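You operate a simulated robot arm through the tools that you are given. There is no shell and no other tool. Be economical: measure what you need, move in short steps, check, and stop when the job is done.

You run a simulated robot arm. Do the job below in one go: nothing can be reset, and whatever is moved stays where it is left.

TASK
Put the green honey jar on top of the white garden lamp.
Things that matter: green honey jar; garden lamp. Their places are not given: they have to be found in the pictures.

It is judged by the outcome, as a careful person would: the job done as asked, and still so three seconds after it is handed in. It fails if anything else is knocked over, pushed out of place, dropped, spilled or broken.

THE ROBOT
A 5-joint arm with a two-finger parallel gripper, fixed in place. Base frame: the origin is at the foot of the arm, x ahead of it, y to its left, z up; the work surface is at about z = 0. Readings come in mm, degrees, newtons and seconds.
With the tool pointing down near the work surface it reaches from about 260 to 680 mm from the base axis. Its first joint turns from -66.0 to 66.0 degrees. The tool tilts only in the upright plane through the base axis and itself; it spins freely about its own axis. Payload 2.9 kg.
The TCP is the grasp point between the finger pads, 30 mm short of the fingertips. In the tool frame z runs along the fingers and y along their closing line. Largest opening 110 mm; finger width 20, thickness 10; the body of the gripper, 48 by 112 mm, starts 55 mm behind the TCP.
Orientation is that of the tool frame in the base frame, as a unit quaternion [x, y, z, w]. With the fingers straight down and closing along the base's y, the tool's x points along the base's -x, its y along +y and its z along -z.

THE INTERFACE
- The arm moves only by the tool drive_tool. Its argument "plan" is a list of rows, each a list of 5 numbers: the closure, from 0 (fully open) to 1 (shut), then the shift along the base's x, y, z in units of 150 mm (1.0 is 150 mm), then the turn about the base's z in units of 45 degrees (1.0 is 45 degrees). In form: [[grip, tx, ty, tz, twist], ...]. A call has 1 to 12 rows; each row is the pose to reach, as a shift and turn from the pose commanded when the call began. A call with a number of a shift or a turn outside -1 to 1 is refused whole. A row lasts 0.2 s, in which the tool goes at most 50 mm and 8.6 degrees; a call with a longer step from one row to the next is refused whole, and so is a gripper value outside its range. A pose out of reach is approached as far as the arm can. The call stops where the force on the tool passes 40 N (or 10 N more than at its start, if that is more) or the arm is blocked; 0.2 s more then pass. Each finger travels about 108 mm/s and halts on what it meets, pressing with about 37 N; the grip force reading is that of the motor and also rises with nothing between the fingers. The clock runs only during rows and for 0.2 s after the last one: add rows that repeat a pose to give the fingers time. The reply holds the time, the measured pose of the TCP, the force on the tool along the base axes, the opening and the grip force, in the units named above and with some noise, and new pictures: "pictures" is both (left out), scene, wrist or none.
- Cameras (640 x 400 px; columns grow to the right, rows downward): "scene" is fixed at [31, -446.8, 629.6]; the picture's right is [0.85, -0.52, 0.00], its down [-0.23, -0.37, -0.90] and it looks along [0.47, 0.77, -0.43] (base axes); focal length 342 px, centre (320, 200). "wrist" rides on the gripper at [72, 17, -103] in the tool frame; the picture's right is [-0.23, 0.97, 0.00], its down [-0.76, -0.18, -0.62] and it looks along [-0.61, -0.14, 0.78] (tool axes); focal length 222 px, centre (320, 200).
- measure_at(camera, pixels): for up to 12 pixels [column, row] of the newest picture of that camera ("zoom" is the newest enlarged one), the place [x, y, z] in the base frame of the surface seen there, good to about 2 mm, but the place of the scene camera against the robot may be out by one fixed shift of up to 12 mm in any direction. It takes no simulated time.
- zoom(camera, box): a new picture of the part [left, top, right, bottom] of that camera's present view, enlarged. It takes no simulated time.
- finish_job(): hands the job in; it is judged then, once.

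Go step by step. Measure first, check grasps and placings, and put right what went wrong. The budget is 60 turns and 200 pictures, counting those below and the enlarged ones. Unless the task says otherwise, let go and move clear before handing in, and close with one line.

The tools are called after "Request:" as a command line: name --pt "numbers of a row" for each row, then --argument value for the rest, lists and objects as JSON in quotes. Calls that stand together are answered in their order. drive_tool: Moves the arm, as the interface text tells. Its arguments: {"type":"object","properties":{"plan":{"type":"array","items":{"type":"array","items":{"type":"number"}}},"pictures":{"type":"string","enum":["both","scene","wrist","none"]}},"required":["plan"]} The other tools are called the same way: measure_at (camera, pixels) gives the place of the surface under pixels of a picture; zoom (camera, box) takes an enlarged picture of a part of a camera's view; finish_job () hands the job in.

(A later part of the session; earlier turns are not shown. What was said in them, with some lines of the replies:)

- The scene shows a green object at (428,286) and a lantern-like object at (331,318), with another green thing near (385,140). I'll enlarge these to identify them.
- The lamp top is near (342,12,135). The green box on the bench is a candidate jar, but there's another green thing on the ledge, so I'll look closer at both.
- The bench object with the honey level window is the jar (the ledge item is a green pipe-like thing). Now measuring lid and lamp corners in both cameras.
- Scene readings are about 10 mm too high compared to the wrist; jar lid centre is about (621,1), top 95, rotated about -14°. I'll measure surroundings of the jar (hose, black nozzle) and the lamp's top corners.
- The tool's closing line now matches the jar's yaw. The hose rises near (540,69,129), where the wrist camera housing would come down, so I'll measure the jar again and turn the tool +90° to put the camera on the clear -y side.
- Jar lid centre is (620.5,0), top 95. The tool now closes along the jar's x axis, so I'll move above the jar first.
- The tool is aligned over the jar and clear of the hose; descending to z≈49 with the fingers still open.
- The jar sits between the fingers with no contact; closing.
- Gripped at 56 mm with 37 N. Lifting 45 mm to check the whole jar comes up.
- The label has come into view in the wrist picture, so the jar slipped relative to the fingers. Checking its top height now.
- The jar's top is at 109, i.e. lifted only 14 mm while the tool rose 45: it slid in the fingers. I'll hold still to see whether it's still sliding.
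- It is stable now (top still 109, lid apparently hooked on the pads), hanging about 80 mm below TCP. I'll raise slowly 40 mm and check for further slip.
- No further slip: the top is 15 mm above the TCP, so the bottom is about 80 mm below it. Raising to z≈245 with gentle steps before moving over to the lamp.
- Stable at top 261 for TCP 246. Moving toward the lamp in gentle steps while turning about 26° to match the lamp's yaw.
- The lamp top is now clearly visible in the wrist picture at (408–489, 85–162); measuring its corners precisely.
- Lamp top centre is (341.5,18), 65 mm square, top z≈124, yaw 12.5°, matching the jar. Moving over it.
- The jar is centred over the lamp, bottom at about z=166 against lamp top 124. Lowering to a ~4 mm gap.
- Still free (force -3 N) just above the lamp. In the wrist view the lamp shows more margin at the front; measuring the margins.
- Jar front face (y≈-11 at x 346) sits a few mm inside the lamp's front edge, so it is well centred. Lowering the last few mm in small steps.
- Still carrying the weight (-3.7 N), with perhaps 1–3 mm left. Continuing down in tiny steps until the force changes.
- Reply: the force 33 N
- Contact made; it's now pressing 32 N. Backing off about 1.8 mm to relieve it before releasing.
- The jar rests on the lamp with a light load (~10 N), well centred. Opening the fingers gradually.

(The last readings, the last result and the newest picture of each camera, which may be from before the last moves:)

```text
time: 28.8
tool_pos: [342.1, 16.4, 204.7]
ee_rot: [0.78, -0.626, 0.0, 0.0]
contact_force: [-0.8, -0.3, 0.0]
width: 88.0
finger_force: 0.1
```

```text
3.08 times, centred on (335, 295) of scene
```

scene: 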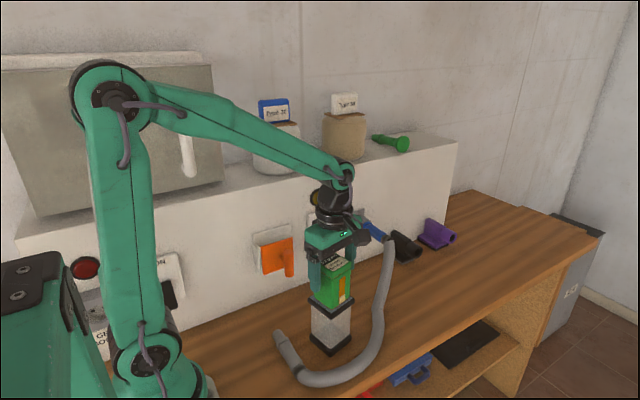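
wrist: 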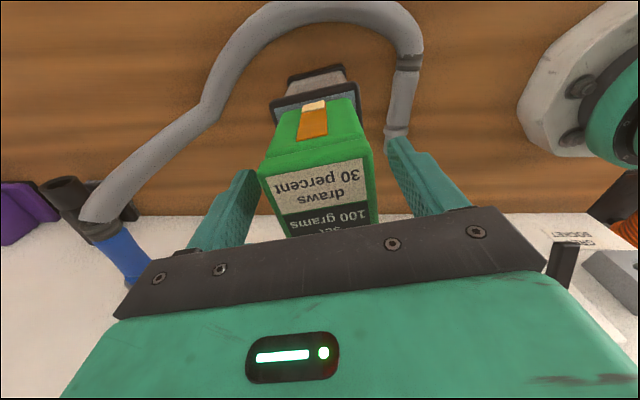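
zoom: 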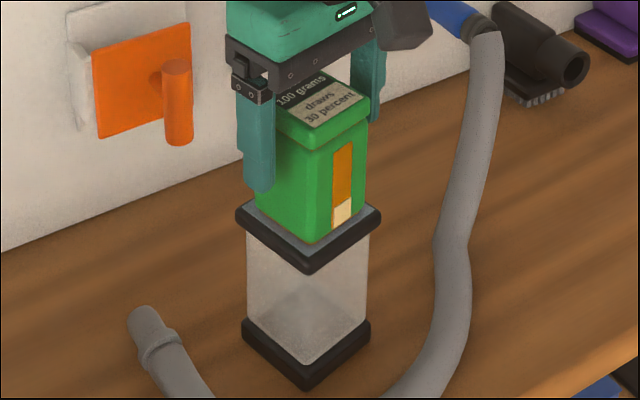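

Released and the jar stands on its own. Lifting straight up and clear.

Request:
drive_tool --pt "0.2 0 0 0.1 0" --pt "0.2 0 0 0.3 0" --pt "0.2 0 0 0.5 0" --pt "0.2 0 0 0.75 0" --pt "0.2 0 0 1.0 0" --pt "0.2 0 0 1.0 0" --pt "0.2 0 0 1.0 0" --pt "0.2 0 0 1.0 0"

Request:
zoom --camera "scene" --box '[280, 230, 390, 360]'

Request:
zoom --camera "wrist" --box '[230, 20, 430, 220]'

```text
time: 30.6
tool_pos: [343.5, 16.4, 353.9]
ee_rot: [0.78, -0.626, 0.001, 0.0]
contact_force: [0.0, -0.7, -0.4]
width: 87.9
finger_force: 0.0
```

scene: 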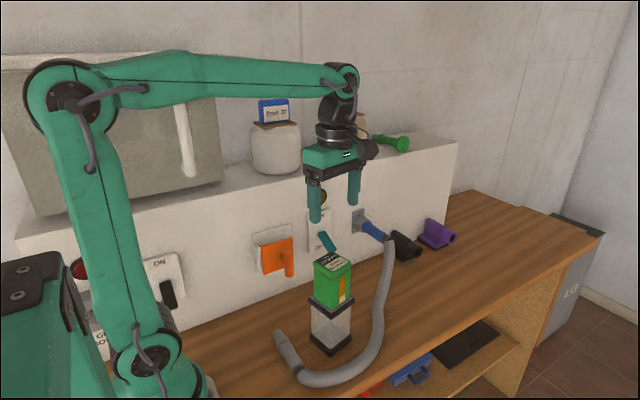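
wrist: 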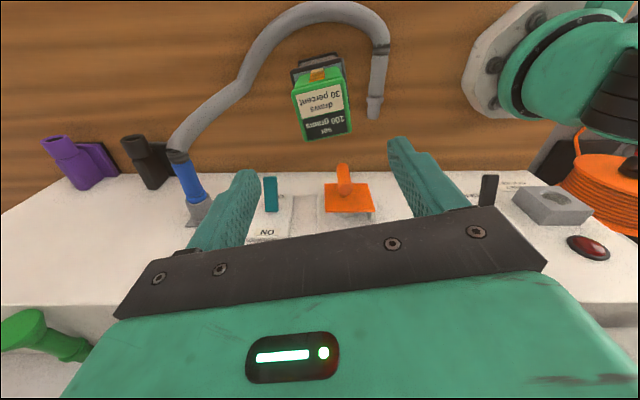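

```text
3.08 times, centred on (335, 295) of scene
```

zoom: 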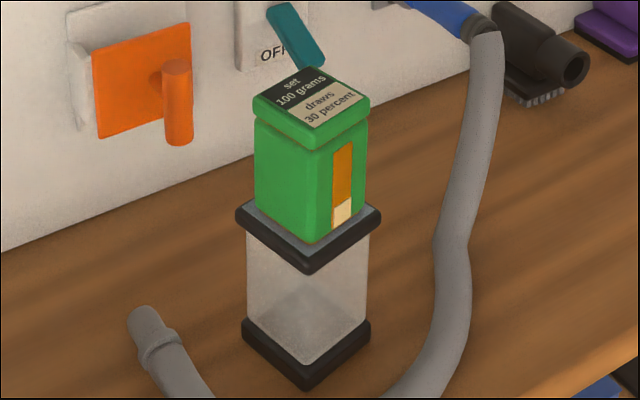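

```text
2.00 times, centred on (330, 120) of wrist
```

zoom: 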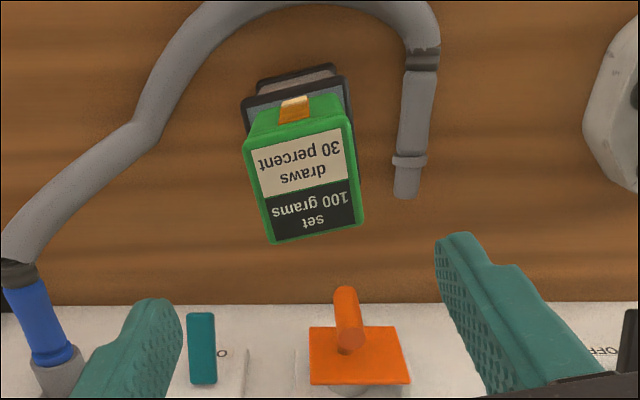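

The jar stands upright and centred on the lamp (scene 331,282), the gripper is clear and nothing else has moved. Handing in.

Request:
finish_job

```text
The job is handed in.
```

The green honey jar is standing upright and centred on top of the white garden lamp, and the gripper is clear. It slid about 30 mm in the fingers on the first lift but never dropped, and nothing else was disturbed.
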